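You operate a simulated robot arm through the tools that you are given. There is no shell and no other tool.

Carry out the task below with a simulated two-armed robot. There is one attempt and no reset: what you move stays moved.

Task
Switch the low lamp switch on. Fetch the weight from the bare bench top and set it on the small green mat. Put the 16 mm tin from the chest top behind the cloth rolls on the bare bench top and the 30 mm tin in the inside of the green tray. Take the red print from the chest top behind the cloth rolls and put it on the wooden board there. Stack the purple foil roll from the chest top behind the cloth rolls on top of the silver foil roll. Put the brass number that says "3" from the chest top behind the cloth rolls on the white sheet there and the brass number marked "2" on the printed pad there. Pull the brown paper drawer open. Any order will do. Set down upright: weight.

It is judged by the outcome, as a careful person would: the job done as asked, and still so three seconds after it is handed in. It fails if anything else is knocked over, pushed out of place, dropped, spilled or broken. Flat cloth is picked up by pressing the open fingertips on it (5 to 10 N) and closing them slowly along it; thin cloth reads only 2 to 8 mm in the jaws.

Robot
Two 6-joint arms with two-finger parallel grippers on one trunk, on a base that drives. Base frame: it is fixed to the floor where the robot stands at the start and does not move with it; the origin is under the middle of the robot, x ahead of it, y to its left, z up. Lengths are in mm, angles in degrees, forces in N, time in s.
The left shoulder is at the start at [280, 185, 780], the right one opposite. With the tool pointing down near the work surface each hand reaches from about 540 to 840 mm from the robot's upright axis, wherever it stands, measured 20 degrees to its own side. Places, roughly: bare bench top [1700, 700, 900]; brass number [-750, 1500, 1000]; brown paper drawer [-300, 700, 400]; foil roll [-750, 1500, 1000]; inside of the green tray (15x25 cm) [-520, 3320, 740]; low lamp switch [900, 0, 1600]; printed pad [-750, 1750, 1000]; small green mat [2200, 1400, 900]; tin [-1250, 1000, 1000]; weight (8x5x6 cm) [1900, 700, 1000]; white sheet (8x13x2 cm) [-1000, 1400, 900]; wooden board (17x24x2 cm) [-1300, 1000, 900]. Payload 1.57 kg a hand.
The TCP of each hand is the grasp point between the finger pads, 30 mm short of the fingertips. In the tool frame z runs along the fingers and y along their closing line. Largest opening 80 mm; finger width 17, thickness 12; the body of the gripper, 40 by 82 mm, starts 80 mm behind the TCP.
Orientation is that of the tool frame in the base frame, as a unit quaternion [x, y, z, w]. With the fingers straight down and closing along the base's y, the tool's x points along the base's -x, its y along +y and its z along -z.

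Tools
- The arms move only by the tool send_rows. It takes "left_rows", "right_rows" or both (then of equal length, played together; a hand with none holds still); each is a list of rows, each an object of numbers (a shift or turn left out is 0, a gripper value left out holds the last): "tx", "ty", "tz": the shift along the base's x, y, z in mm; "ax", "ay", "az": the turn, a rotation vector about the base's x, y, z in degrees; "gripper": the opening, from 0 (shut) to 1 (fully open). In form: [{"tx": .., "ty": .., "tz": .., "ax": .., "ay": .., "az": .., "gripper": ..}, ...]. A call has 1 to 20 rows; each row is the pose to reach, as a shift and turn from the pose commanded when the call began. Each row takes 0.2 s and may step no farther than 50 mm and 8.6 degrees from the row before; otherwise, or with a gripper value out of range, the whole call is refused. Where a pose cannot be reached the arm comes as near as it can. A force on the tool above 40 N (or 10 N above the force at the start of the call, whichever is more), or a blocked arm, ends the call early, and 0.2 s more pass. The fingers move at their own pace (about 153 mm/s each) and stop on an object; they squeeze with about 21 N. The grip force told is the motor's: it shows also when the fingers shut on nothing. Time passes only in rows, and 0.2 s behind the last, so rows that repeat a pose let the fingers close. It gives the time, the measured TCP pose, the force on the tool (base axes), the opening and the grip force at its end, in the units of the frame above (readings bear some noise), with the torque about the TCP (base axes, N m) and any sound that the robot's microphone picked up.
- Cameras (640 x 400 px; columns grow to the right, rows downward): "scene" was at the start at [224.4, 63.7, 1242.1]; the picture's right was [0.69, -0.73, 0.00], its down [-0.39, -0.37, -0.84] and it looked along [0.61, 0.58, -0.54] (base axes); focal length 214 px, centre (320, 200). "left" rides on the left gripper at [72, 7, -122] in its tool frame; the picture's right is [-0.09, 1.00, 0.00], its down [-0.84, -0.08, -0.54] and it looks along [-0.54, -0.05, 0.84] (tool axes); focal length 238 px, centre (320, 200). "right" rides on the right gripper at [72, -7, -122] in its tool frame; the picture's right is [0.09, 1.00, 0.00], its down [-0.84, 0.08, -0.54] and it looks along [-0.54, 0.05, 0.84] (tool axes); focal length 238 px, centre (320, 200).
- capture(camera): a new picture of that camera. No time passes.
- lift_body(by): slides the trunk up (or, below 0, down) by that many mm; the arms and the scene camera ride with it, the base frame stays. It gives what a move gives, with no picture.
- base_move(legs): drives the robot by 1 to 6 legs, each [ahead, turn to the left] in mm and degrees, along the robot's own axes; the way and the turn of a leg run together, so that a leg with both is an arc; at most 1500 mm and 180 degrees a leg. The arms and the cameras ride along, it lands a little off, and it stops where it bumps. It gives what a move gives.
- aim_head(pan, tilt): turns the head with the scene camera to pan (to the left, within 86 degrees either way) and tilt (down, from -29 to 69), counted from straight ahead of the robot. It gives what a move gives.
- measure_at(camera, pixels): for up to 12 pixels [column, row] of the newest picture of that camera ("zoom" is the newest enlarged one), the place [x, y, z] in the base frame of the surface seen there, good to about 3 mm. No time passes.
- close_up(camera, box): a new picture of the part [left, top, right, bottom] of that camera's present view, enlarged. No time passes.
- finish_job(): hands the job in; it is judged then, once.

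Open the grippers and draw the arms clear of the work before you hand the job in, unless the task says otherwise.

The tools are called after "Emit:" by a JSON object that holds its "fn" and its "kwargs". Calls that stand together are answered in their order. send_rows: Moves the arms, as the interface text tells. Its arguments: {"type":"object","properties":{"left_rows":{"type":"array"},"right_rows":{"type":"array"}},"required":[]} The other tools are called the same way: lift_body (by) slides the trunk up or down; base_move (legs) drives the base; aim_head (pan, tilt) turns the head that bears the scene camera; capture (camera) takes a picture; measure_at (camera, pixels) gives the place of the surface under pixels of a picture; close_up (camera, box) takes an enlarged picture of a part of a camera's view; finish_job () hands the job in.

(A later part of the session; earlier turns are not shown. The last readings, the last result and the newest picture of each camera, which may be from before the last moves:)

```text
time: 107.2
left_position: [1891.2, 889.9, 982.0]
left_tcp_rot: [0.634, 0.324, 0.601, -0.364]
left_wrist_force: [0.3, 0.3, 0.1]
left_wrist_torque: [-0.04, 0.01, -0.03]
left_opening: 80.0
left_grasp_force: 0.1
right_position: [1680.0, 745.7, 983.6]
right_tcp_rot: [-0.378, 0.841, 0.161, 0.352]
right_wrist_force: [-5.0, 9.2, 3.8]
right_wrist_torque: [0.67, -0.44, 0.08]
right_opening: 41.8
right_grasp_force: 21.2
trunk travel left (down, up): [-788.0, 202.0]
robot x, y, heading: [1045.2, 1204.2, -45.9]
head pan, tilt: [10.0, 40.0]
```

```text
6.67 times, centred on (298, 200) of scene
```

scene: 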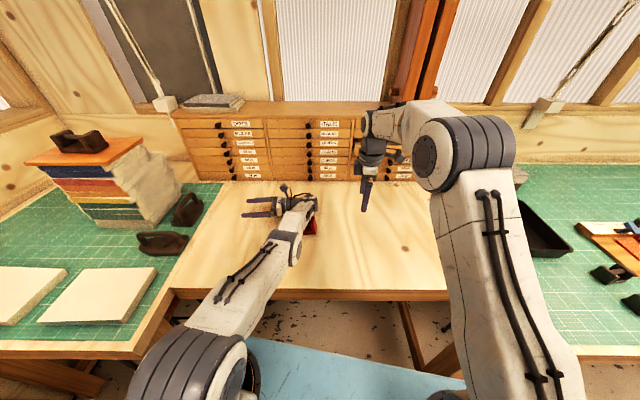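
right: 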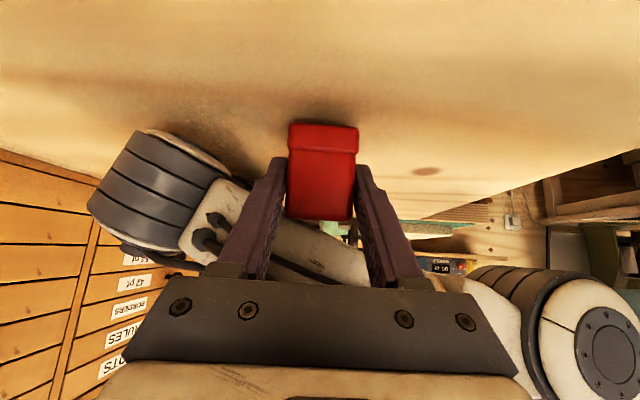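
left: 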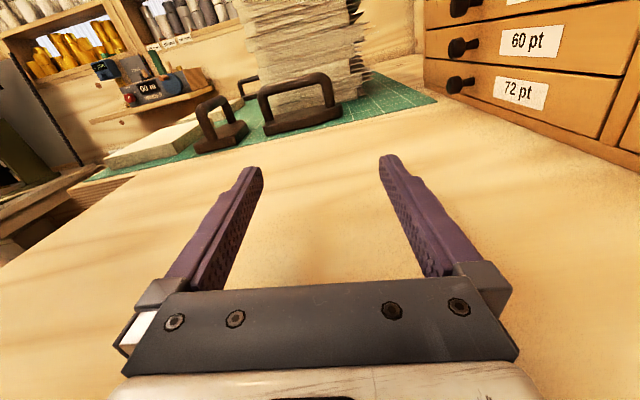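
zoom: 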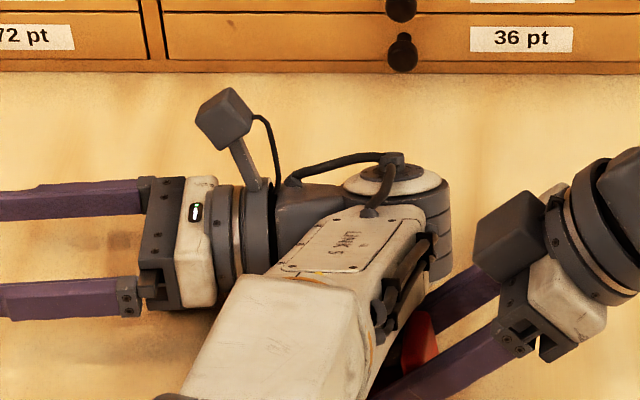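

The cheek is gripped (opening 41.8, 21 N). Now I raise the left arm slowly while the right hand holds the weight down.

Emit:
{"fn": "send_rows", "kwargs": {"left_rows": [{"tz": 3}, {"tz": 6}, {"tz": 9}, {"tz": 12}, {"tz": 16}, {"tz": 20}]}}

Emit:
{"fn": "capture", "kwargs": {"camera": "right"}}

Emit:
{"fn": "close_up", "kwargs": {"camera": "scene", "box": [250, 170, 346, 230]}}

```text
time: 108.6
left_position: [1893.6, 889.6, 998.9]
left_tcp_rot: [0.632, 0.324, 0.601, -0.366]
left_wrist_force: [-1.4, -0.1, 0.5]
left_wrist_torque: [0.01, -0.01, -0.04]
left_opening: 80.2
left_grasp_force: 0.0
left hand out of reach, approached as far as the arm can: row 6
right_position: [1681.3, 739.6, 983.8]
right_tcp_rot: [-0.376, 0.842, 0.156, 0.355]
right_wrist_force: [8.5, -6.6, 18.7]
right_wrist_torque: [-0.15, -0.68, -0.03]
right_opening: 42.4
right_grasp_force: 20.8
trunk travel left (down, up): [-788.0, 202.0]
robot x, y, heading: [1050.5, 1203.1, -45.5]
head pan, tilt: [10.0, 40.0]
```

```text
taken
```

right: 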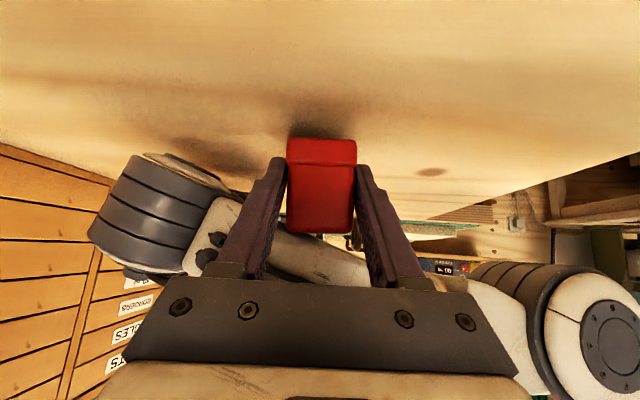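

```text
6.67 times, centred on (298, 200) of scene
```

zoom: 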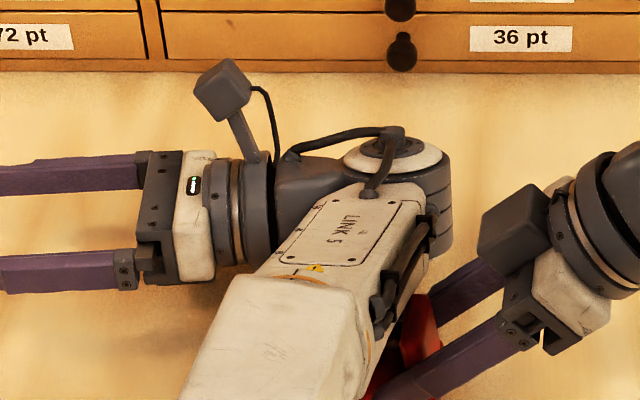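

The weight slid up in the grip — too jammed to lift off. Link 5 slopes up toward the elbow, so sliding the weight along it toward the robot should free it; I try 6 mm first.

Emit:
{"fn": "send_rows", "kwargs": {"right_rows": [{"tx": -1.5, "ty": 1.3}, {"tx": -3, "ty": 2.6}, {"tx": -4.5, "ty": 3.9}]}}

Emit:
{"fn": "close_up", "kwargs": {"camera": "right", "box": [200, 100, 440, 250]}}

```text
time: 109.3
left_position: [1893.7, 885.8, 999.0]
left_tcp_rot: [0.633, 0.324, 0.6, -0.366]
left_wrist_force: [-0.2, -1.2, -0.7]
left_wrist_torque: [-0.01, -0.01, 0.0]
left_opening: 80.1
left_grasp_force: 0.1
right_position: [1679.1, 742.6, 982.3]
right_tcp_rot: [-0.374, 0.843, 0.152, 0.356]
right_wrist_force: [2.7, -2.1, -2.9]
right_wrist_torque: [-0.21, -0.01, 0.13]
right_opening: 41.6
right_grasp_force: 21.0
trunk travel left (down, up): [-788.0, 202.0]
robot x, y, heading: [1045.4, 1204.3, -45.6]
head pan, tilt: [10.0, 40.0]
stopped in row 3 (right hand): the force on the tool passed its limit at 42 N (the readings are from after the stop); the commanded pose is now the measured one
```

```text
2.67 times, centred on (320, 175) of right
```

zoom: 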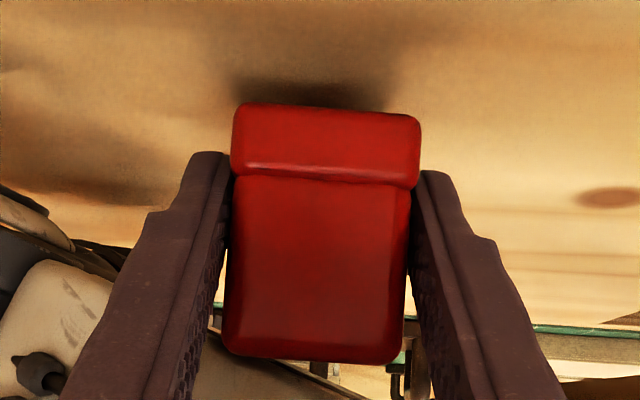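

The slide needs more than 42 N from one side. I release, back the right hand off, and lower the left again to inspect the jam from a better angle.

Emit:
{"fn": "send_rows", "kwargs": {"right_rows": [{"gripper": 1.0}, {"gripper": 1.0}, {"tx": -8, "ty": -9}, {"tx": -20, "ty": -22, "tz": 10}, {"tx": -35, "ty": -40, "tz": 25}, {"tx": -50, "ty": -57, "tz": 45}, {"tx": -65, "ty": -74, "tz": 65}]}}

Emit:
{"fn": "send_rows", "kwargs": {"left_rows": [{"tz": -4}, {"tz": -8}, {"tz": -10}]}}

Emit:
{"fn": "capture", "kwargs": {"camera": "right"}}

Emit:
{"fn": "close_up", "kwargs": {"camera": "right", "box": [180, 80, 420, 230]}}

Emit:
{"fn": "measure_at", "kwargs": {"camera": "zoom", "pixels": [[335, 80], [420, 85], [340, 160], [410, 160], [300, 190], [250, 160], [340, 230], [400, 250], [200, 130], [280, 220], [420, 260], [375, 120]]}}

```text
time: 110.9
left_position: [1893.9, 885.8, 1000.2]
left_tcp_rot: [0.634, 0.323, 0.6, -0.366]
left_wrist_force: [0.9, 0.2, -0.1]
left_wrist_torque: [-0.01, 0.0, 0.01]
left_opening: 80.1
left_grasp_force: 0.0
right_position: [1614.2, 666.3, 1049.1]
right_tcp_rot: [-0.374, 0.843, 0.152, 0.356]
right_wrist_force: [0.0, -0.1, 0.6]
right_wrist_torque: [0.02, 0.01, -0.01]
right_opening: 80.1
right_grasp_force: 0.1
trunk travel left (down, up): [-788.0, 202.0]
robot x, y, heading: [1048.7, 1204.1, -45.9]
head pan, tilt: [10.0, 40.0]
```

```text
time: 111.7
left_position: [1893.7, 886.8, 989.4]
left_tcp_rot: [0.633, 0.323, 0.601, -0.364]
left_wrist_force: [0.0, 1.1, 0.2]
left_wrist_torque: [0.01, -0.02, -0.03]
left_opening: 79.8
left_grasp_force: 0.0
right_position: [1614.8, 665.0, 1049.5]
right_tcp_rot: [-0.374, 0.843, 0.152, 0.355]
right_wrist_force: [-0.2, 0.6, 0.0]
right_wrist_torque: [-0.01, -0.05, 0.01]
right_opening: 80.2
right_grasp_force: 0.1
trunk travel left (down, up): [-788.0, 202.0]
robot x, y, heading: [1048.6, 1203.5, -46.1]
head pan, tilt: [10.0, 40.0]
```

```text
taken
```

right: 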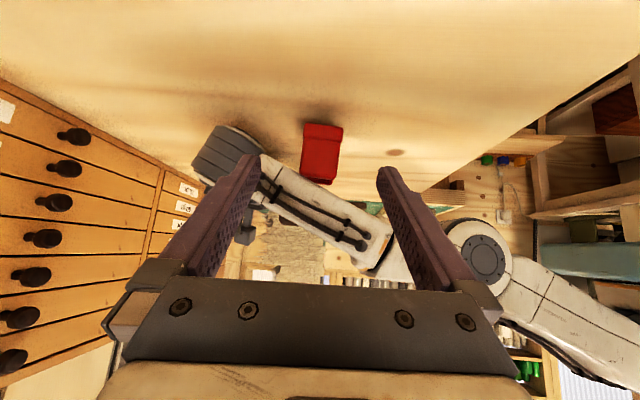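

```text
2.67 times, centred on (300, 155) of right
```

zoom: 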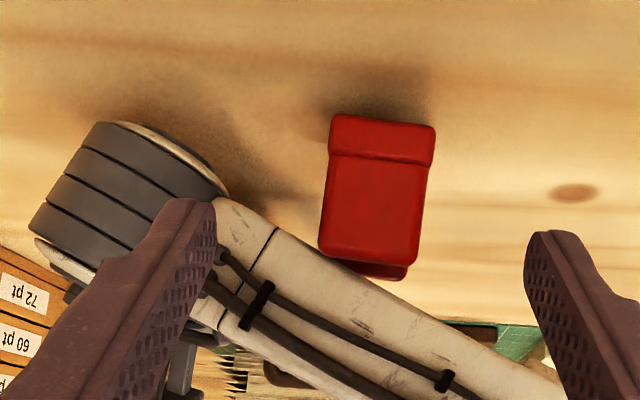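

```text
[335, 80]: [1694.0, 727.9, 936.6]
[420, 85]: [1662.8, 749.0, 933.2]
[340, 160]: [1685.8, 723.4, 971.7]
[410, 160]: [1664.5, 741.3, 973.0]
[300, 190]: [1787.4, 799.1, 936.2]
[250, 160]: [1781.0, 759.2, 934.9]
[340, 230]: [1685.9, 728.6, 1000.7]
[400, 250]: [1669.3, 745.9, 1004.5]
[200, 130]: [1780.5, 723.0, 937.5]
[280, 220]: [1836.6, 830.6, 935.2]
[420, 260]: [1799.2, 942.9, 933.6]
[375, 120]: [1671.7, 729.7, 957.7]
```

The link's underside only dips ~10–15 mm between the cheeks. I'll re-grip the cheek and rock the weight about its bar axis while pulling down; first raise the left 14 mm for room.

Emit:
{"fn": "send_rows", "kwargs": {"left_rows": [{"tz": 5}, {"tz": 10}, {"tz": 14}]}}

Emit:
{"fn": "close_up", "kwargs": {"camera": "right", "box": [180, 80, 420, 230]}}

Emit:
{"fn": "measure_at", "kwargs": {"camera": "zoom", "pixels": [[340, 160], [410, 160], [335, 145], [420, 150], [340, 230], [400, 250], [375, 120], [375, 180], [375, 230], [370, 210]]}}

```text
time: 112.5
left_position: [1893.0, 885.3, 1002.0]
left_tcp_rot: [0.632, 0.325, 0.601, -0.366]
left_wrist_force: [-0.2, 0.2, -0.1]
left_wrist_torque: [0.02, -0.01, -0.01]
left_opening: 80.1
left_grasp_force: 0.0
right_position: [1613.2, 665.1, 1049.5]
right_tcp_rot: [-0.375, 0.842, 0.153, 0.355]
right_wrist_force: [0.0, -0.9, -0.2]
right_wrist_torque: [-0.04, 0.01, 0.0]
right_opening: 79.9
right_grasp_force: 0.0
trunk travel left (down, up): [-788.0, 202.0]
robot x, y, heading: [1046.0, 1203.7, -45.9]
head pan, tilt: [10.0, 40.0]
```

```text
2.67 times, centred on (300, 155) of right
```

zoom: 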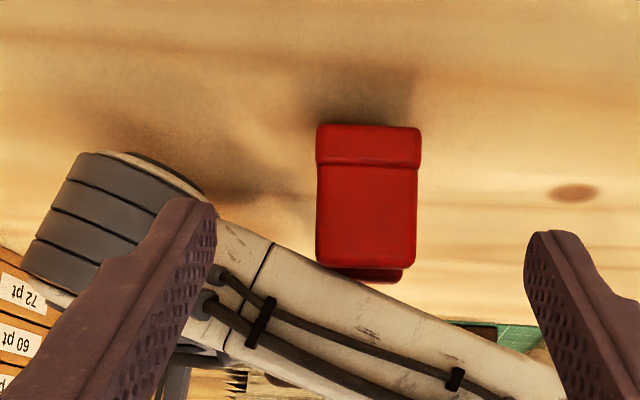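

```text
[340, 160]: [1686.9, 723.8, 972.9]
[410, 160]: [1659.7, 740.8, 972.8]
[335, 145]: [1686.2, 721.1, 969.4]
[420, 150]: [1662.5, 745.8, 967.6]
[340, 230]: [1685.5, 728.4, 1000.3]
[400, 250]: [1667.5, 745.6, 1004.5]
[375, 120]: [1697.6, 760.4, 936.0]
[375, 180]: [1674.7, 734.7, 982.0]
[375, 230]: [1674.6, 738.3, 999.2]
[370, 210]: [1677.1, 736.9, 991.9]
```

The weight pivots freely about the bar. I re-approach and grip the cheek again.

Emit:
{"fn": "send_rows", "kwargs": {"right_rows": [{"tx": 11, "ty": 13, "tz": -11}, {"tx": 22, "ty": 26, "tz": -22}, {"tx": 33, "ty": 40, "tz": -34}, {"tx": 44, "ty": 53, "tz": -46}, {"tx": 55, "ty": 66, "tz": -56}, {"tx": 61, "ty": 73, "tz": -56}, {"tx": 67, "ty": 80, "tz": -56}, {"tx": 67, "ty": 80, "tz": -56, "gripper": 0.65}, {"tx": 67, "ty": 80, "tz": -56, "gripper": 0.45}, {"tx": 67, "ty": 80, "tz": -56, "gripper": 0.3}, {"tx": 67, "ty": 80, "tz": -56, "gripper": 0.3}]}}

Emit:
{"fn": "close_up", "kwargs": {"camera": "right", "box": [200, 100, 440, 250]}}

```text
time: 114.9
left_position: [1894.0, 885.7, 1001.7]
left_tcp_rot: [0.633, 0.323, 0.601, -0.366]
left_wrist_force: [-0.5, 0.2, 0.2]
left_wrist_torque: [-0.05, -0.02, -0.01]
left_opening: 80.1
left_grasp_force: 0.1
right_position: [1682.0, 745.3, 992.6]
right_tcp_rot: [-0.373, 0.844, 0.149, 0.356]
right_wrist_force: [15.5, -17.5, -7.9]
right_wrist_torque: [-0.36, -0.12, -0.35]
right_opening: 44.7
right_grasp_force: 11.7
trunk travel left (down, up): [-788.0, 202.0]
robot x, y, heading: [1046.9, 1204.1, -45.8]
head pan, tilt: [10.0, 40.0]
```

```text
2.67 times, centred on (320, 175) of right
```

zoom: 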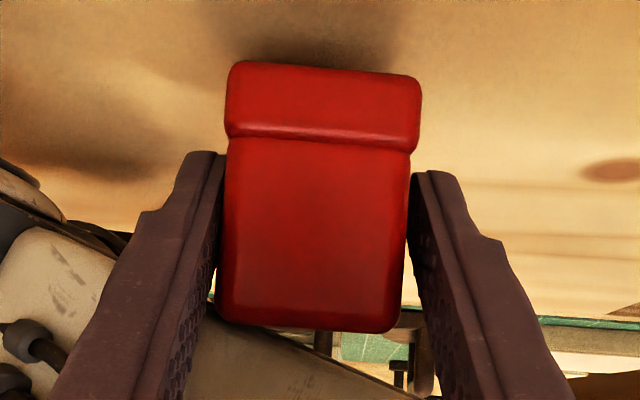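

Only the far finger bears; I shift 2 mm outward to centre, then rock about the bar axis while pulling down a little.

Emit:
{"fn": "send_rows", "kwargs": {"right_rows": [{"tx": 1.5, "ty": -1.3}, {"tx": 1.5, "ty": -1.3}, {"tx": 1.5, "ty": -1.3, "tz": -1, "ax": 2, "ay": 2.2}, {"tx": 1.5, "ty": -1.3, "tz": -1.5, "ax": 3.5, "ay": 4}, {"tx": 1.5, "ty": -1.3, "tz": -2, "ax": 1, "ay": 1.1}, {"tx": 1.5, "ty": -1.3, "tz": -2.5, "ax": -2, "ay": -2.2}, {"tx": 1.5, "ty": -1.3, "tz": -3, "ax": -3.5, "ay": -4}, {"tx": 1.5, "ty": -1.3, "tz": -3.5, "ax": 0, "ay": 0}]}}

Emit:
{"fn": "close_up", "kwargs": {"camera": "right", "box": [200, 100, 440, 250]}}

```text
time: 116.7
left_position: [1892.5, 885.7, 1002.6]
left_tcp_rot: [0.633, 0.324, 0.6, -0.366]
left_wrist_force: [0.5, 0.7, 0.8]
left_wrist_torque: [-0.03, 0.02, -0.01]
left_opening: 79.7
left_grasp_force: 0.0
right_position: [1683.3, 746.5, 990.2]
right_tcp_rot: [-0.373, 0.843, 0.151, 0.356]
right_wrist_force: [9.9, -13.0, 6.5]
right_wrist_torque: [-0.08, -0.2, -0.42]
right_opening: 41.7
right_grasp_force: 21.0
trunk travel left (down, up): [-788.0, 202.0]
robot x, y, heading: [1050.7, 1202.5, -45.8]
head pan, tilt: [10.0, 40.0]
```

```text
2.67 times, centred on (320, 175) of right
```

zoom: 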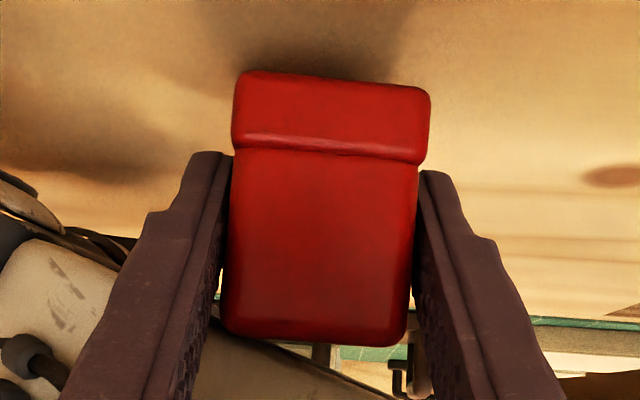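

Gripped with both fingers now. I rock with a larger amplitude and pull lower.

Emit:
{"fn": "send_rows", "kwargs": {"right_rows": [{"tz": -1, "ax": 2.6, "ay": 3}, {"tz": -2, "ax": 5.2, "ay": 6}, {"tz": -3, "ax": 6.6, "ay": 7.5}, {"tz": -4, "ax": 4, "ay": 4.5}, {"tz": -5, "ax": 1.3, "ay": 1.5}, {"tz": -6, "ax": -1.3, "ay": -1.5}, {"tz": -7, "ax": -4, "ay": -4.5}, {"tz": -8, "ax": -6.6, "ay": -7.5}, {"tz": -9, "ax": -4, "ay": -4.5}, {"tz": -10, "ax": -1.3, "ay": -1.5}, {"tz": -10, "ax": 1.3, "ay": 1.5}, {"tz": -10, "ax": 4, "ay": 4.5}, {"tz": -10, "ax": 6.6, "ay": 7.5}, {"tz": -10, "ax": 3, "ay": 3.5}, {"tz": -10, "ax": 0, "ay": 0}]}}

Emit:
{"fn": "close_up", "kwargs": {"camera": "right", "box": [200, 100, 440, 250]}}

Emit:
{"fn": "measure_at", "kwargs": {"camera": "zoom", "pixels": [[330, 120], [330, 200], [330, 320], [250, 150], [400, 170]]}}

```text
time: 119.9
left_position: [1894.0, 886.6, 1002.9]
left_tcp_rot: [0.632, 0.325, 0.601, -0.365]
left_wrist_force: [0.7, -0.6, -1.1]
left_wrist_torque: [-0.02, 0.0, 0.01]
left_opening: 79.9
left_grasp_force: 0.0
right_position: [1685.0, 746.3, 978.7]
right_tcp_rot: [-0.374, 0.842, 0.153, 0.356]
right_wrist_force: [-0.4, -5.5, 6.5]
right_wrist_torque: [0.23, -0.06, -0.05]
right_opening: 42.5
right_grasp_force: 21.2
trunk travel left (down, up): [-788.0, 202.0]
robot x, y, heading: [1051.5, 1202.3, -45.7]
head pan, tilt: [10.0, 40.0]
```

```text
2.67 times, centred on (320, 175) of right
```

zoom: 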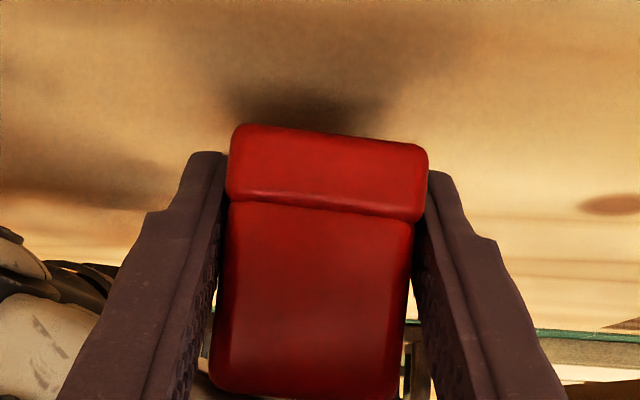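

```text
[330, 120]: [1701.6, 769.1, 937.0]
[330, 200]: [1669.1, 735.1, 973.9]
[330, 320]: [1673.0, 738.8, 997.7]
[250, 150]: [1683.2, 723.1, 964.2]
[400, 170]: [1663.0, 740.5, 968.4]
```

Pad friction is not enough to pull it off. Instead I'll press down on the outer cheek's top with closed fingertips, prying it off one side. I release, back off and rise.

Emit:
{"fn": "send_rows", "kwargs": {"right_rows": [{"gripper": 1.0}, {"gripper": 1.0}, {"tx": -13, "ty": -15}, {"tx": -26, "ty": -30}, {"tx": -36, "ty": -41, "tz": 15}, {"tx": -40, "ty": -45, "tz": 45}, {"tx": -40, "ty": -45, "tz": 71, "gripper": 0}, {"tx": -40, "ty": -45, "tz": 71}, {"tx": -40, "ty": -45, "tz": 71}]}}

Emit:
{"fn": "capture", "kwargs": {"camera": "right"}}

Emit:
{"fn": "measure_at", "kwargs": {"camera": "right", "pixels": [[320, 130], [320, 150], [300, 165], [340, 165], [320, 170], [290, 180], [350, 195], [318, 175]]}}

Emit:
{"fn": "close_up", "kwargs": {"camera": "right", "box": [230, 90, 410, 202]}}

```text
time: 121.9
left_position: [1893.5, 886.2, 1003.0]
left_tcp_rot: [0.632, 0.325, 0.601, -0.366]
left_wrist_force: [0.1, -0.1, -0.6]
left_wrist_torque: [0.03, -0.03, -0.01]
left_opening: 79.9
left_grasp_force: 0.1
right_position: [1645.4, 699.6, 1049.7]
right_tcp_rot: [-0.373, 0.843, 0.151, 0.356]
right_wrist_force: [0.0, 0.5, 0.4]
right_wrist_torque: [0.01, -0.03, 0.01]
right_opening: 0.1
right_grasp_force: 20.8
trunk travel left (down, up): [-788.0, 202.0]
robot x, y, heading: [1047.1, 1200.2, -45.6]
head pan, tilt: [10.0, 40.0]
```

```text
taken
```

right: 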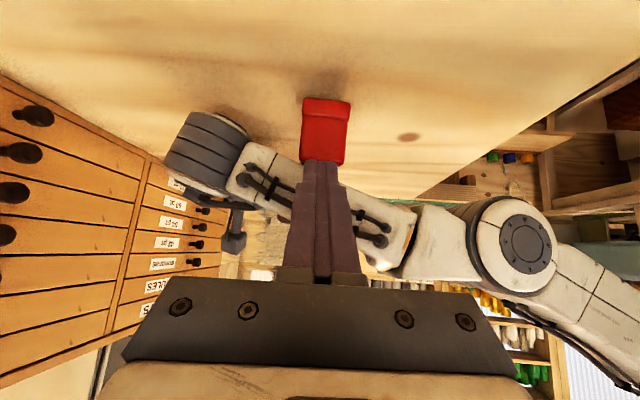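

```text
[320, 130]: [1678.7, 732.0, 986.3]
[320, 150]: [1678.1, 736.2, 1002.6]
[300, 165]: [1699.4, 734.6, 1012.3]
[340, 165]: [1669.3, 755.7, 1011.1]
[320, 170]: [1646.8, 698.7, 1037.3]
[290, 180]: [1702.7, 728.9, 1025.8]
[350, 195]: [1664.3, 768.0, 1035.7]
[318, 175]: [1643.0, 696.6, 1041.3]
```

```text
3.56 times, centred on (320, 146) of right
```

zoom: 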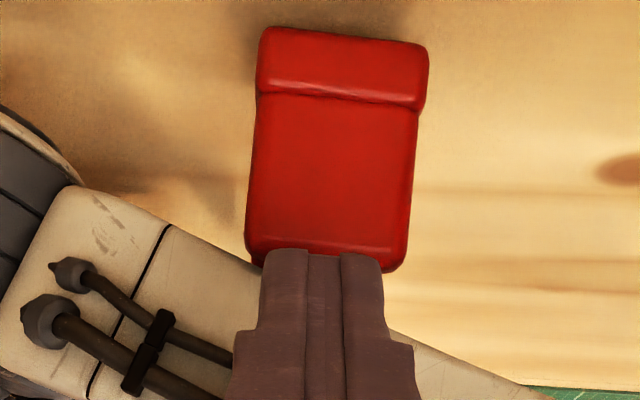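

Cheek top is at z≈1012 with ~12 mm of it clear of the link. I bring the closed fingertip just over it.

Emit:
{"fn": "send_rows", "kwargs": {"right_rows": [{"tx": 8, "ty": 9, "tz": 0}, {"tx": 15, "ty": 17, "tz": -2}, {"tx": 20, "ty": 22, "tz": -5}, {"tx": 24, "ty": 26.5, "tz": -7.5}]}}

Emit:
{"fn": "close_up", "kwargs": {"camera": "right", "box": [230, 90, 410, 202]}}

Emit:
{"fn": "close_up", "kwargs": {"camera": "scene", "box": [266, 175, 346, 225]}}

```text
time: 122.9
left_position: [1894.1, 889.2, 1000.4]
left_tcp_rot: [0.632, 0.325, 0.6, -0.369]
left_wrist_force: [-0.4, 0.4, -0.1]
left_wrist_torque: [0.0, -0.01, 0.0]
left_opening: 80.0
left_grasp_force: 0.0
right_position: [1667.7, 725.8, 1043.6]
right_tcp_rot: [-0.373, 0.844, 0.15, 0.355]
right_wrist_force: [-24.8, -15.9, 12.4]
right_wrist_torque: [-0.07, 0.09, 0.06]
right_opening: 0.3
right_grasp_force: 21.7
trunk travel left (down, up): [-788.0, 202.0]
robot x, y, heading: [1049.3, 1204.0, -45.6]
head pan, tilt: [10.0, 40.0]
```

```text
3.56 times, centred on (320, 146) of right
```

zoom: 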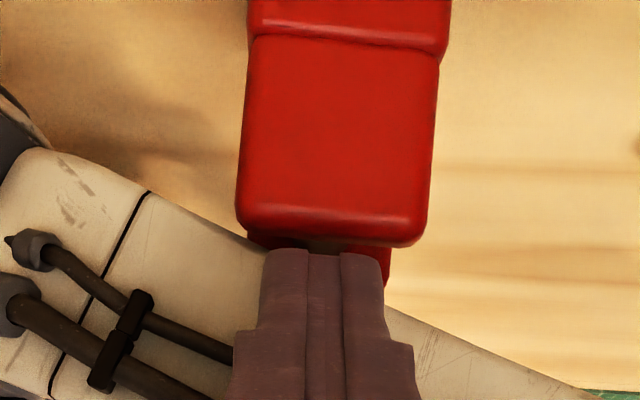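

```text
8.00 times, centred on (306, 200) of scene
```

zoom: 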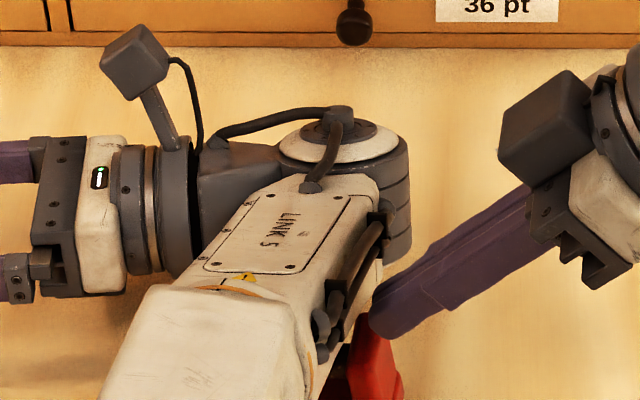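

The fingertip touches the link flank. I measure the weight's current pose to see if it moved.

Emit:
{"fn": "measure_at", "kwargs": {"camera": "zoom", "pixels": [[350, 330], [375, 350], [390, 390], [340, 250], [370, 300]]}}

Emit:
{"fn": "measure_at", "kwargs": {"camera": "right", "pixels": [[300, 105], [350, 108], [300, 145], [345, 150], [322, 125], [300, 157], [348, 160], [325, 158], [338, 165], [300, 160]]}}

```text
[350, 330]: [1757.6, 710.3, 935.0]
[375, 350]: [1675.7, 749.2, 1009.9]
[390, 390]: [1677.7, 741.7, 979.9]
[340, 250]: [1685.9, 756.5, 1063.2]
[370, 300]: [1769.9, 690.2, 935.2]
```

```text
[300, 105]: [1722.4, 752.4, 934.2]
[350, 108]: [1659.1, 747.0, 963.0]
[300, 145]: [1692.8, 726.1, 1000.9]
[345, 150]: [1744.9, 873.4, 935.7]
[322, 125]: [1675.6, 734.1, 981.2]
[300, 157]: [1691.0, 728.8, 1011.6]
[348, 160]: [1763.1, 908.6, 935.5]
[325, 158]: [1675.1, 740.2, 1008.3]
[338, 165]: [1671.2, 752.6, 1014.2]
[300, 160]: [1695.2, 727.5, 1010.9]
```

Weight unchanged. I back the tip off the link by 4 mm and press down on the cheek in small steps.

Emit:
{"fn": "send_rows", "kwargs": {"right_rows": [{"tx": -2.6, "ty": -3}, {"tx": -2.6, "ty": -3, "tz": -1.5}, {"tx": -2.6, "ty": -3, "tz": -3}, {"tx": -2.6, "ty": -3, "tz": -4.5}, {"tx": -2.6, "ty": -3, "tz": -6}]}}

Emit:
{"fn": "close_up", "kwargs": {"camera": "right", "box": [230, 90, 410, 202]}}

```text
time: 124.1
left_position: [1892.8, 884.5, 1002.9]
left_tcp_rot: [0.632, 0.325, 0.601, -0.366]
left_wrist_force: [0.2, 0.8, -0.1]
left_wrist_torque: [-0.02, 0.03, 0.0]
left_opening: 79.8
left_grasp_force: 0.1
right_position: [1665.5, 725.7, 1036.7]
right_tcp_rot: [-0.375, 0.842, 0.153, 0.355]
right_wrist_force: [-5.0, -5.6, 4.1]
right_wrist_torque: [-0.11, 0.0, -0.01]
right_opening: 0.1
right_grasp_force: 20.9
trunk travel left (down, up): [-788.0, 202.0]
robot x, y, heading: [1045.9, 1202.9, -45.7]
head pan, tilt: [10.0, 40.0]
```

```text
3.56 times, centred on (320, 146) of right
```

zoom: 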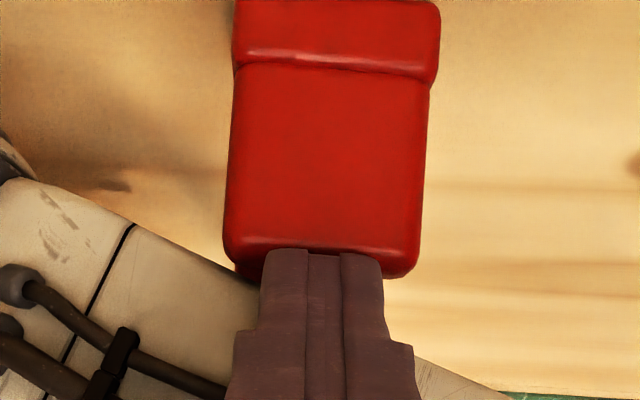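

Light contact (9 N). I press further down in 1.5 mm rows.

Emit:
{"fn": "send_rows", "kwargs": {"right_rows": [{"tz": -1.5}, {"tz": -3}, {"tz": -4}]}}

Emit:
{"fn": "close_up", "kwargs": {"camera": "right", "box": [230, 90, 410, 202]}}

```text
time: 124.9
left_position: [1892.7, 885.7, 1002.4]
left_tcp_rot: [0.632, 0.324, 0.601, -0.366]
left_wrist_force: [-0.7, 0.2, 0.5]
left_wrist_torque: [-0.03, 0.02, 0.0]
left_opening: 79.8
left_grasp_force: 0.2
right_position: [1666.5, 724.8, 1033.7]
right_tcp_rot: [-0.374, 0.843, 0.152, 0.357]
right_wrist_force: [-8.2, -1.7, 17.7]
right_wrist_torque: [0.17, -0.16, 0.18]
right_opening: 0.1
right_grasp_force: 20.8
trunk travel left (down, up): [-788.0, 202.0]
robot x, y, heading: [1051.1, 1206.0, -45.8]
head pan, tilt: [10.0, 40.0]
```

```text
3.56 times, centred on (320, 146) of right
```

zoom: 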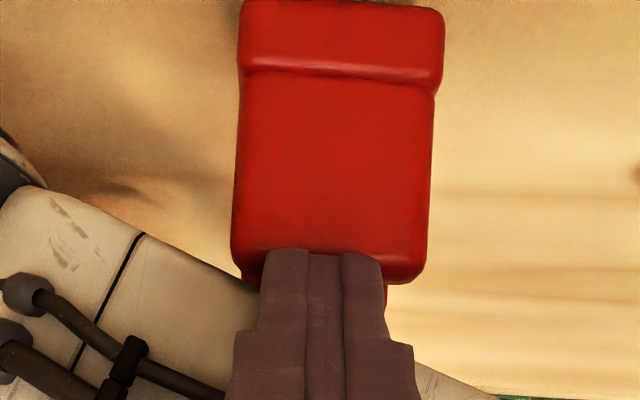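

Now pressing with 18 N. I continue in 1 mm rows.

Emit:
{"fn": "send_rows", "kwargs": {"right_rows": [{"tz": -1}, {"tz": -2}]}}

Emit:
{"fn": "send_rows", "kwargs": {"right_rows": [{"tz": -0.8}, {"tz": -0.8}]}}

Emit:
{"fn": "close_up", "kwargs": {"camera": "right", "box": [230, 90, 410, 202]}}

```text
time: 125.5
left_position: [1893.2, 885.2, 1000.8]
left_tcp_rot: [0.632, 0.324, 0.6, -0.367]
left_wrist_force: [-0.2, 0.1, 0.0]
left_wrist_torque: [-0.02, 0.02, -0.02]
left_opening: 80.1
left_grasp_force: 0.1
right_position: [1666.5, 723.2, 1032.1]
right_tcp_rot: [-0.375, 0.842, 0.152, 0.357]
right_wrist_force: [-5.2, -2.6, 21.0]
right_wrist_torque: [0.17, -0.33, 0.1]
right_opening: 0.0
right_grasp_force: 21.2
trunk travel left (down, up): [-788.0, 202.0]
robot x, y, heading: [1048.9, 1204.9, -45.6]
head pan, tilt: [10.0, 40.0]
```

```text
time: 126.1
left_position: [1893.6, 886.2, 1001.9]
left_tcp_rot: [0.633, 0.323, 0.6, -0.367]
left_wrist_force: [0.0, 0.2, -0.3]
left_wrist_torque: [0.0, 0.04, -0.01]
left_opening: 80.2
left_grasp_force: 0.0
right_position: [1665.8, 724.4, 1031.0]
right_tcp_rot: [-0.374, 0.843, 0.151, 0.356]
right_wrist_force: [-2.6, -5.9, 22.3]
right_wrist_torque: [0.04, -0.44, -0.01]
right_opening: 0.0
right_grasp_force: 20.5
trunk travel left (down, up): [-788.0, 202.0]
robot x, y, heading: [1047.8, 1204.5, -45.9]
head pan, tilt: [10.0, 40.0]
```

```text
3.56 times, centred on (320, 146) of right
```

zoom: 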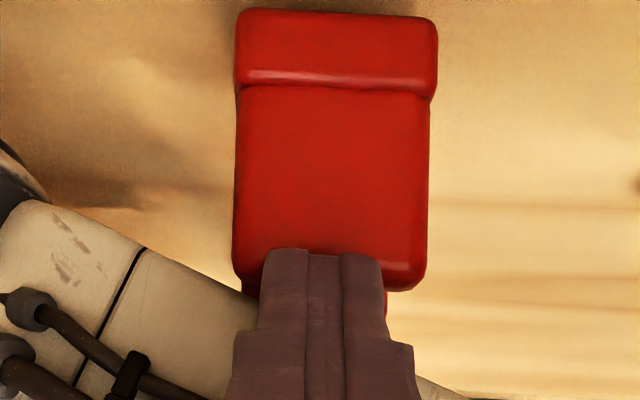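

Force stays ~22 N while the cheek yields downward. I continue pressing.

Emit:
{"fn": "send_rows", "kwargs": {"right_rows": [{"tz": -1.2}, {"tz": -2.4}, {"tz": -3.6}, {"tz": -4.8}]}}

Emit:
{"fn": "capture", "kwargs": {"camera": "right"}}

Emit:
{"fn": "measure_at", "kwargs": {"camera": "right", "pixels": [[322, 110], [322, 145], [300, 110], [345, 112], [300, 150], [345, 155]]}}

```text
time: 127.1
left_position: [1892.8, 887.8, 1000.6]
left_tcp_rot: [0.633, 0.322, 0.6, -0.368]
left_wrist_force: [-0.3, -1.4, -0.2]
left_wrist_torque: [0.0, 0.02, -0.02]
left_opening: 80.1
left_grasp_force: 0.1
right_position: [1665.1, 723.1, 1028.8]
right_tcp_rot: [-0.375, 0.842, 0.151, 0.357]
right_wrist_force: [-11.5, -8.6, 30.8]
right_wrist_torque: [0.07, -0.5, 0.05]
right_opening: 0.2
right_grasp_force: 20.8
trunk travel left (down, up): [-788.0, 202.0]
robot x, y, heading: [1049.8, 1203.0, -45.8]
head pan, tilt: [10.0, 40.0]
```

```text
taken
```

right: 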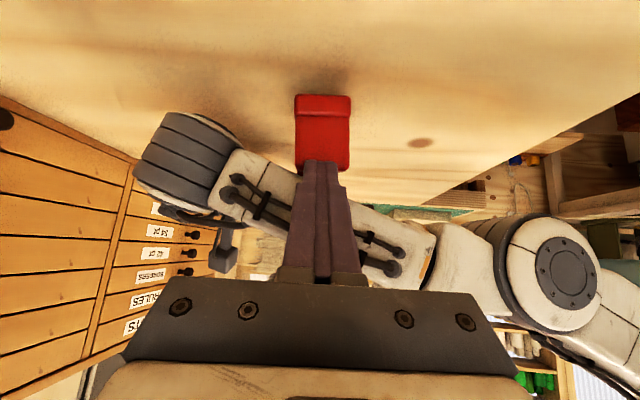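

```text
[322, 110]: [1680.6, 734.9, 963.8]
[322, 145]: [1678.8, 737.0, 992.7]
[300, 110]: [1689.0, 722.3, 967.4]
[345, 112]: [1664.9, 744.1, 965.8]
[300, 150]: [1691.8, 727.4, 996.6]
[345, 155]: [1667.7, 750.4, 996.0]
```

Pressing at ~34 N. I ratchet on with 1 mm steps.

Emit:
{"fn": "send_rows", "kwargs": {"right_rows": [{"tz": -0.7}, {"tz": -1}]}}

Emit:
{"fn": "send_rows", "kwargs": {"right_rows": [{"tz": -0.7}, {"tz": -1}]}}

Emit:
{"fn": "send_rows", "kwargs": {"right_rows": [{"tz": -0.7}, {"tz": -1}]}}

Emit:
{"fn": "close_up", "kwargs": {"camera": "right", "box": [230, 90, 410, 202]}}

```text
time: 127.7
left_position: [1893.7, 887.6, 1000.3]
left_tcp_rot: [0.633, 0.323, 0.6, -0.368]
left_wrist_force: [0.4, -1.2, 0.5]
left_wrist_torque: [-0.03, -0.02, -0.01]
left_opening: 79.9
left_grasp_force: 0.1
right_position: [1665.2, 723.3, 1026.7]
right_tcp_rot: [-0.375, 0.842, 0.151, 0.356]
right_wrist_force: [-13.8, -9.0, 32.3]
right_wrist_torque: [0.09, -0.46, 0.07]
right_opening: 0.1
right_grasp_force: 20.6
trunk travel left (down, up): [-788.0, 202.0]
robot x, y, heading: [1047.4, 1203.8, -45.8]
head pan, tilt: [10.0, 40.0]
```

```text
time: 128.3
left_position: [1893.4, 887.6, 1000.3]
left_tcp_rot: [0.633, 0.323, 0.6, -0.368]
left_wrist_force: [-0.6, -0.1, 0.3]
left_wrist_torque: [0.04, -0.01, -0.01]
left_opening: 79.7
left_grasp_force: 0.0
right_position: [1665.8, 722.7, 1024.4]
right_tcp_rot: [-0.374, 0.842, 0.151, 0.357]
right_wrist_force: [-20.9, -9.9, 33.6]
right_wrist_torque: [0.11, -0.37, 0.06]
right_opening: 0.0
right_grasp_force: 21.4
trunk travel left (down, up): [-788.0, 202.0]
robot x, y, heading: [1048.7, 1202.6, -45.8]
head pan, tilt: [10.0, 40.0]
```

```text
time: 128.9
left_position: [1895.0, 887.3, 1001.2]
left_tcp_rot: [0.633, 0.323, 0.6, -0.369]
left_wrist_force: [0.6, 0.1, -0.1]
left_wrist_torque: [0.01, 0.01, 0.01]
left_opening: 79.8
left_grasp_force: 0.1
right_position: [1665.6, 723.5, 1025.1]
right_tcp_rot: [-0.374, 0.843, 0.15, 0.356]
right_wrist_force: [-19.3, -12.3, 32.3]
right_wrist_torque: [0.03, -0.38, -0.01]
right_opening: 0.1
right_grasp_force: 21.6
trunk travel left (down, up): [-788.0, 202.0]
robot x, y, heading: [1049.5, 1203.7, -45.7]
head pan, tilt: [10.0, 40.0]
```

```text
3.56 times, centred on (320, 146) of right
```

zoom: 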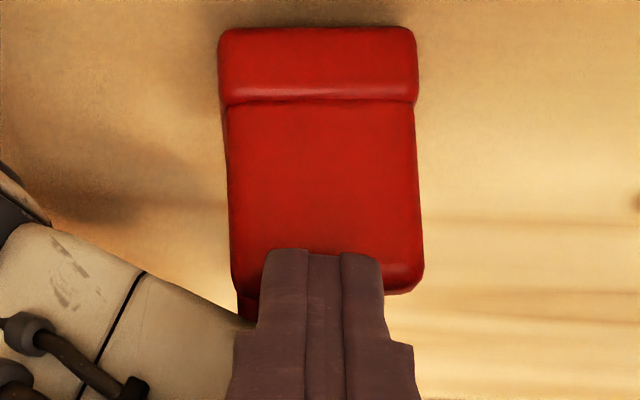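

I check whether the weight itself has moved or the tip slid off the top edge.

Emit:
{"fn": "measure_at", "kwargs": {"camera": "zoom", "pixels": [[320, 60], [320, 110], [320, 200], [260, 240], [410, 240], [410, 285], [245, 310], [320, 260], [300, 300], [230, 60]]}}

Emit:
{"fn": "close_up", "kwargs": {"camera": "scene", "box": [266, 185, 346, 235]}}

```text
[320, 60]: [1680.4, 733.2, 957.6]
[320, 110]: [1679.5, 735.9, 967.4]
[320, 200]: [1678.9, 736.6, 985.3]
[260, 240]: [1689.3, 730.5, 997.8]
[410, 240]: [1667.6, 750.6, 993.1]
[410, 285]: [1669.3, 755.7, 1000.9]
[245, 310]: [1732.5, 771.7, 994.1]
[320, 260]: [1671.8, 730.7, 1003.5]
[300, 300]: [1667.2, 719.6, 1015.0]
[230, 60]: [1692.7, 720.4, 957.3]
```

```text
8.00 times, centred on (306, 210) of scene
```

zoom: 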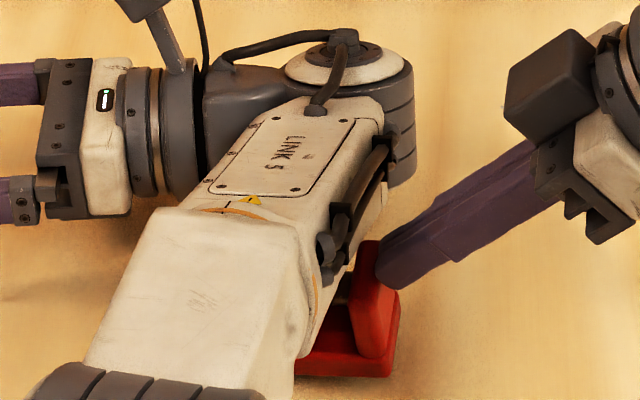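

The tip slid onto the outer edge. I retreat and re-orient the right hand steeper (15° from vertical) so its flat tip bears squarely on the cheek top.

Emit:
{"fn": "send_rows", "kwargs": {"right_rows": [{"tz": 3}, {"tx": -12, "ty": -14, "tz": 20}, {"tx": -28, "ty": -32, "tz": 42}, {"tx": -28, "ty": -32, "tz": 42, "ax": -5.6, "ay": 4.95}, {"tx": -28, "ty": -32, "tz": 42, "ax": -11.2, "ay": 9.9}, {"tx": -28, "ty": -32, "tz": 42, "ax": -16.9, "ay": 14.8}, {"tx": -28, "ty": -32, "tz": 42, "ax": -22.5, "ay": 19.8}, {"tx": -18, "ty": -20, "tz": 34, "ax": -22.5, "ay": 19.8}, {"tx": -8, "ty": -8, "tz": 30, "ax": -22.5, "ay": 19.8}]}}

Emit:
{"fn": "close_up", "kwargs": {"camera": "right", "box": [220, 100, 420, 225]}}

Emit:
{"fn": "close_up", "kwargs": {"camera": "scene", "box": [266, 175, 346, 225]}}

```text
time: 130.9
left_position: [1893.7, 886.8, 1002.0]
left_tcp_rot: [0.633, 0.324, 0.601, -0.366]
left_wrist_force: [0.1, 0.0, -0.2]
left_wrist_torque: [-0.02, -0.02, 0.02]
left_opening: 79.9
left_grasp_force: 0.0
right_position: [1657.9, 715.4, 1052.1]
right_tcp_rot: [-0.404, 0.905, 0.047, 0.127]
right_wrist_force: [0.2, 0.0, -0.2]
right_wrist_torque: [-0.01, 0.03, 0.02]
right_opening: 0.1
right_grasp_force: 20.7
trunk travel left (down, up): [-788.0, 202.0]
robot x, y, heading: [1048.4, 1203.8, -45.8]
head pan, tilt: [10.0, 40.0]
```

```text
3.20 times, centred on (320, 162) of right
```

zoom: 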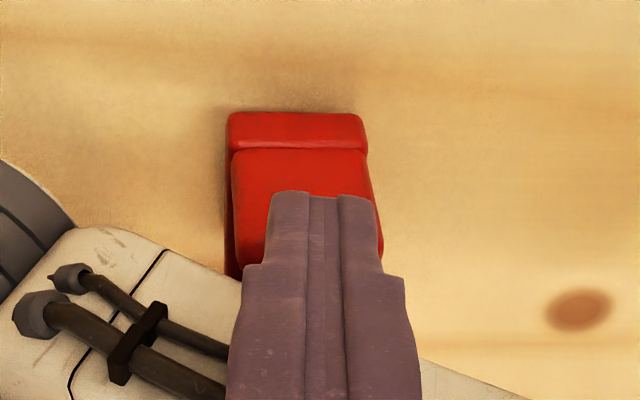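

```text
8.00 times, centred on (306, 200) of scene
```

zoom: 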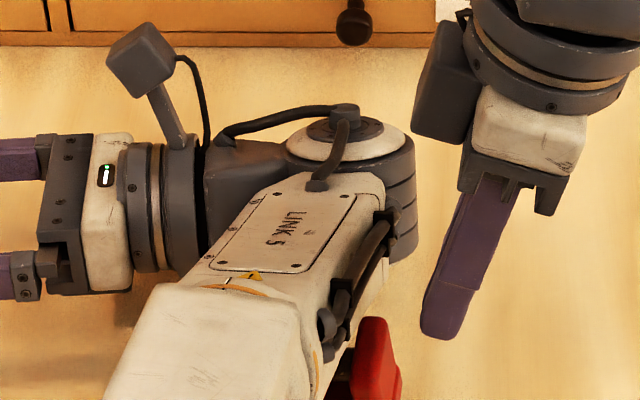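

The tip is right of the cheek at the right height. I slide over the cheek top and lower until contact.

Emit:
{"fn": "send_rows", "kwargs": {"right_rows": [{"tx": 6, "ty": 6.5}, {"tx": 12, "ty": 13}, {"tx": 18, "ty": 19.5}, {"tx": 18, "ty": 19.5, "tz": -3}, {"tx": 18, "ty": 19.5, "tz": -6}]}}

Emit:
{"fn": "close_up", "kwargs": {"camera": "right", "box": [220, 100, 420, 225]}}

Emit:
{"fn": "close_up", "kwargs": {"camera": "scene", "box": [266, 175, 346, 225]}}

```text
time: 132.1
left_position: [1893.2, 887.1, 1002.6]
left_tcp_rot: [0.632, 0.324, 0.601, -0.367]
left_wrist_force: [-0.3, 0.2, 0.1]
left_wrist_torque: [-0.04, 0.02, 0.0]
left_opening: 79.7
left_grasp_force: 0.0
right_position: [1673.7, 733.4, 1046.4]
right_tcp_rot: [-0.404, 0.905, 0.046, 0.128]
right_wrist_force: [-14.4, -12.8, 11.1]
right_wrist_torque: [-0.24, 0.2, -0.08]
right_opening: 0.0
right_grasp_force: 21.5
trunk travel left (down, up): [-788.0, 202.0]
robot x, y, heading: [1048.9, 1204.3, -46.0]
head pan, tilt: [10.0, 40.0]
```

```text
3.20 times, centred on (320, 162) of right
```

zoom: 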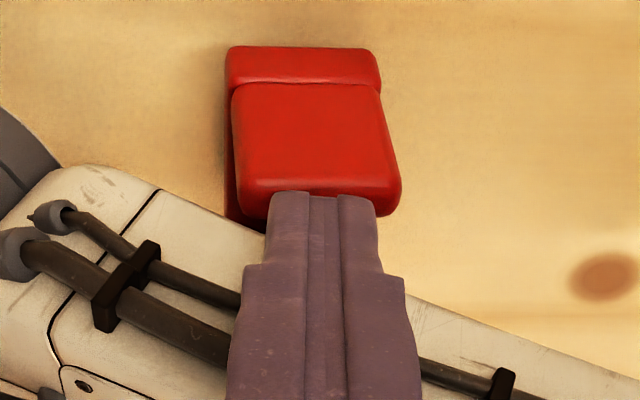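

```text
8.00 times, centred on (306, 200) of scene
```

zoom: 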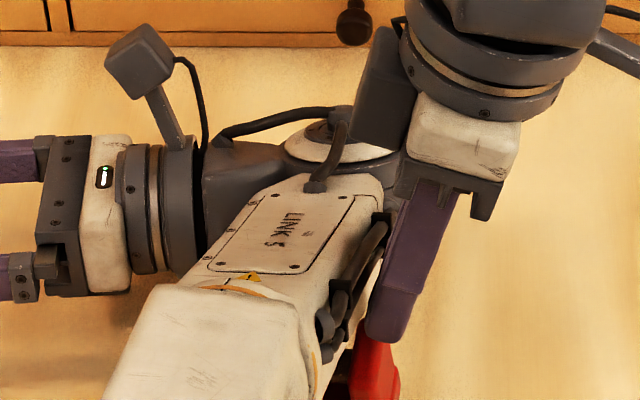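

The tip is over the cheek top with contact starting. I press down stepwise, easing 2 mm off the link.

Emit:
{"fn": "send_rows", "kwargs": {"right_rows": [{"tx": -1.5, "ty": -1.7, "tz": -0.5}, {"tx": -1.5, "ty": -1.7, "tz": -2}, {"tx": -1.5, "ty": -1.7, "tz": -3}]}}

Emit:
{"fn": "send_rows", "kwargs": {"right_rows": [{"tz": -1}, {"tz": -2}]}}

Emit:
{"fn": "close_up", "kwargs": {"camera": "right", "box": [220, 100, 420, 225]}}

```text
time: 132.9
left_position: [1893.1, 885.0, 1003.4]
left_tcp_rot: [0.632, 0.325, 0.6, -0.366]
left_wrist_force: [-0.4, 0.4, 0.0]
left_wrist_torque: [0.01, 0.04, -0.01]
left_opening: 80.2
left_grasp_force: 0.0
right_position: [1673.8, 734.7, 1042.7]
right_tcp_rot: [-0.405, 0.904, 0.047, 0.127]
right_wrist_force: [-4.0, -6.5, 3.9]
right_wrist_torque: [-0.1, 0.02, -0.06]
right_opening: 0.0
right_grasp_force: 21.2
trunk travel left (down, up): [-788.0, 202.0]
robot x, y, heading: [1046.4, 1202.5, -45.8]
head pan, tilt: [10.0, 40.0]
```

```text
time: 133.5
left_position: [1893.7, 885.9, 1003.2]
left_tcp_rot: [0.633, 0.323, 0.601, -0.365]
left_wrist_force: [-0.2, -0.2, 0.4]
left_wrist_torque: [-0.01, 0.01, -0.02]
left_opening: 79.9
left_grasp_force: 0.1
right_position: [1673.1, 734.7, 1041.8]
right_tcp_rot: [-0.405, 0.904, 0.048, 0.128]
right_wrist_force: [0.4, 0.4, -0.6]
right_wrist_torque: [-0.05, -0.01, 0.01]
right_opening: 0.0
right_grasp_force: 20.9
trunk travel left (down, up): [-788.0, 202.0]
robot x, y, heading: [1049.2, 1202.4, -45.7]
head pan, tilt: [10.0, 40.0]
```

```text
3.20 times, centred on (320, 162) of right
```

zoom: 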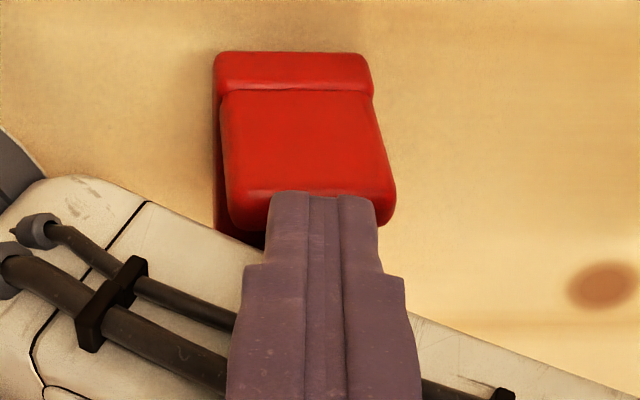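

No force yet; the tip is at ~1013. I keep lowering.

Emit:
{"fn": "send_rows", "kwargs": {"right_rows": [{"tz": -1.5}, {"tz": -3}, {"tz": -4.5}]}}

Emit:
{"fn": "send_rows", "kwargs": {"right_rows": [{"tz": -1}, {"tz": -2}]}}

Emit:
{"fn": "close_up", "kwargs": {"camera": "right", "box": [220, 100, 420, 225]}}

```text
time: 134.3
left_position: [1894.3, 887.0, 1003.1]
left_tcp_rot: [0.632, 0.324, 0.601, -0.365]
left_wrist_force: [-0.3, 0.1, 0.6]
left_wrist_torque: [0.04, -0.02, 0.01]
left_opening: 80.0
left_grasp_force: 0.0
right_position: [1673.5, 733.3, 1036.3]
right_tcp_rot: [-0.405, 0.904, 0.048, 0.126]
right_wrist_force: [-0.5, -0.4, 0.1]
right_wrist_torque: [0.0, 0.01, 0.01]
right_opening: 0.0
right_grasp_force: 20.9
trunk travel left (down, up): [-788.0, 202.0]
robot x, y, heading: [1046.0, 1208.0, -45.6]
head pan, tilt: [10.0, 40.0]
```

```text
time: 134.9
left_position: [1893.0, 886.5, 1002.3]
left_tcp_rot: [0.632, 0.324, 0.601, -0.366]
left_wrist_force: [-0.2, 0.8, -0.4]
left_wrist_torque: [-0.01, 0.0, -0.01]
left_opening: 80.2
left_grasp_force: 0.0
right_position: [1673.7, 733.6, 1034.5]
right_tcp_rot: [-0.404, 0.905, 0.047, 0.127]
right_wrist_force: [-0.3, -0.9, 2.0]
right_wrist_torque: [-0.01, 0.03, 0.02]
right_opening: 0.0
right_grasp_force: 21.4
trunk travel left (down, up): [-788.0, 202.0]
robot x, y, heading: [1049.3, 1203.7, -45.8]
head pan, tilt: [10.0, 40.0]
```

```text
3.20 times, centred on (320, 162) of right
```

zoom: 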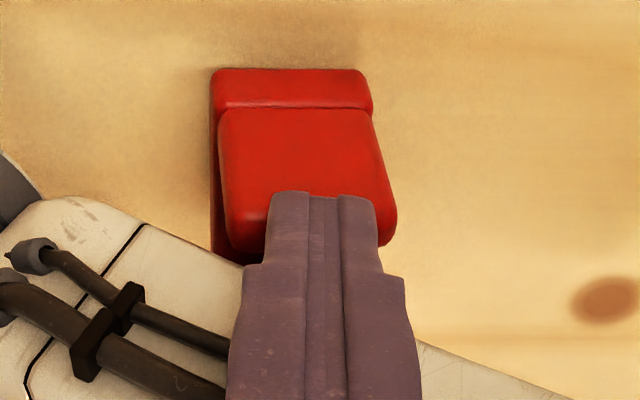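

Still almost no force at tip z≈1005. I measure the weight again.

Emit:
{"fn": "measure_at", "kwargs": {"camera": "zoom", "pixels": [[290, 85], [290, 120], [290, 170], [250, 200], [380, 210], [390, 235], [235, 245], [320, 200], [215, 200]]}}

Emit:
{"fn": "close_up", "kwargs": {"camera": "scene", "box": [276, 185, 340, 225]}}

Emit:
{"fn": "measure_at", "kwargs": {"camera": "zoom", "pixels": [[290, 320], [300, 380], [275, 345], [320, 300], [300, 270]]}}

```text
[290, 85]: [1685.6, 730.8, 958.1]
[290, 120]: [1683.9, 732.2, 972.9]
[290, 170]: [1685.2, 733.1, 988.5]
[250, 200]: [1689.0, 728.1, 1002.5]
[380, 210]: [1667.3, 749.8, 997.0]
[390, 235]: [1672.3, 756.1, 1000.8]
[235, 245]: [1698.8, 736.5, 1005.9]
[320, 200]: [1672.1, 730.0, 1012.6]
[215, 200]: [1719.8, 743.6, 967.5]
```

```text
10.00 times, centred on (308, 205) of scene
```

zoom: 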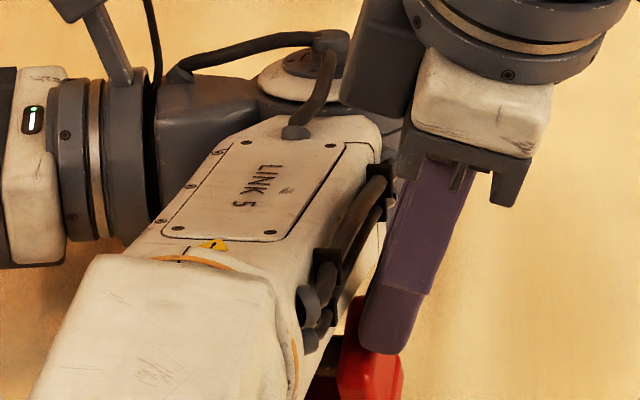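

```text
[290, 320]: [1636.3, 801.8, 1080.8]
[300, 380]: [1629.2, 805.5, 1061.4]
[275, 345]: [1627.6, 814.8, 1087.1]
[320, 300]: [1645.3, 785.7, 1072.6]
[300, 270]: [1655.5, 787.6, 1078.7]
```

The cheek is ~6 mm farther in than assumed. I raise slightly, shift 5 mm inward and press.

Emit:
{"fn": "send_rows", "kwargs": {"right_rows": [{"tz": 4}, {"tx": 3.3, "ty": 3.7, "tz": 4}, {"tx": 3.3, "ty": 3.7, "tz": 2}, {"tx": 3.3, "ty": 3.7, "tz": 0}, {"tx": 3.3, "ty": 3.7, "tz": -2}]}}

Emit:
{"fn": "send_rows", "kwargs": {"right_rows": [{"tz": -1}, {"tz": -2}]}}

Emit:
{"fn": "close_up", "kwargs": {"camera": "right", "box": [220, 100, 420, 225]}}

```text
time: 136.1
left_position: [1894.4, 887.0, 1001.9]
left_tcp_rot: [0.632, 0.324, 0.6, -0.368]
left_wrist_force: [-0.2, -0.2, 0.1]
left_wrist_torque: [-0.01, -0.02, -0.02]
left_opening: 79.8
left_grasp_force: 0.1
right_position: [1676.7, 738.0, 1034.1]
right_tcp_rot: [-0.404, 0.905, 0.046, 0.128]
right_wrist_force: [-19.3, -6.4, 21.8]
right_wrist_torque: [-0.2, 0.14, -0.08]
right_opening: 0.0
right_grasp_force: 20.8
trunk travel left (down, up): [-788.0, 202.0]
robot x, y, heading: [1047.3, 1198.1, -45.8]
head pan, tilt: [10.0, 40.0]
```

```text
time: 136.6
left_position: [1893.6, 888.7, 999.5]
left_tcp_rot: [0.632, 0.323, 0.599, -0.37]
left_wrist_force: [-0.6, -0.2, -0.3]
left_wrist_torque: [-0.01, 0.01, 0.02]
left_opening: 79.9
left_grasp_force: 0.1
right_position: [1676.1, 737.1, 1033.6]
right_tcp_rot: [-0.405, 0.904, 0.048, 0.127]
right_wrist_force: [-1.7, 0.4, 0.3]
right_wrist_torque: [0.01, -0.01, -0.01]
right_opening: 0.0
right_grasp_force: 20.8
trunk travel left (down, up): [-788.0, 202.0]
robot x, y, heading: [1051.9, 1203.7, -45.7]
head pan, tilt: [10.0, 40.0]
stopped in row 2 (right hand): the force on the tool passed its limit at 42 N (the readings are from after the stop); the commanded pose is now the measured one
```

```text
3.20 times, centred on (320, 162) of right
```

zoom: 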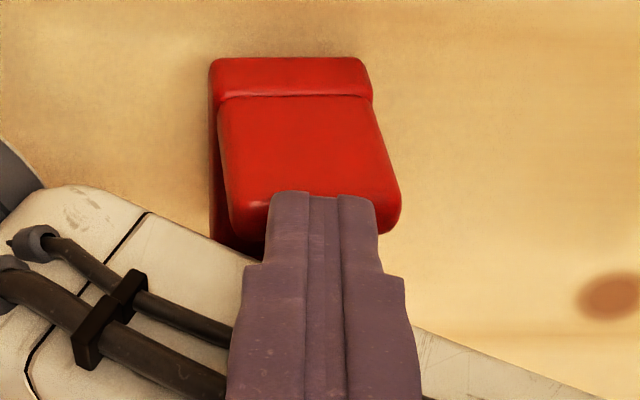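

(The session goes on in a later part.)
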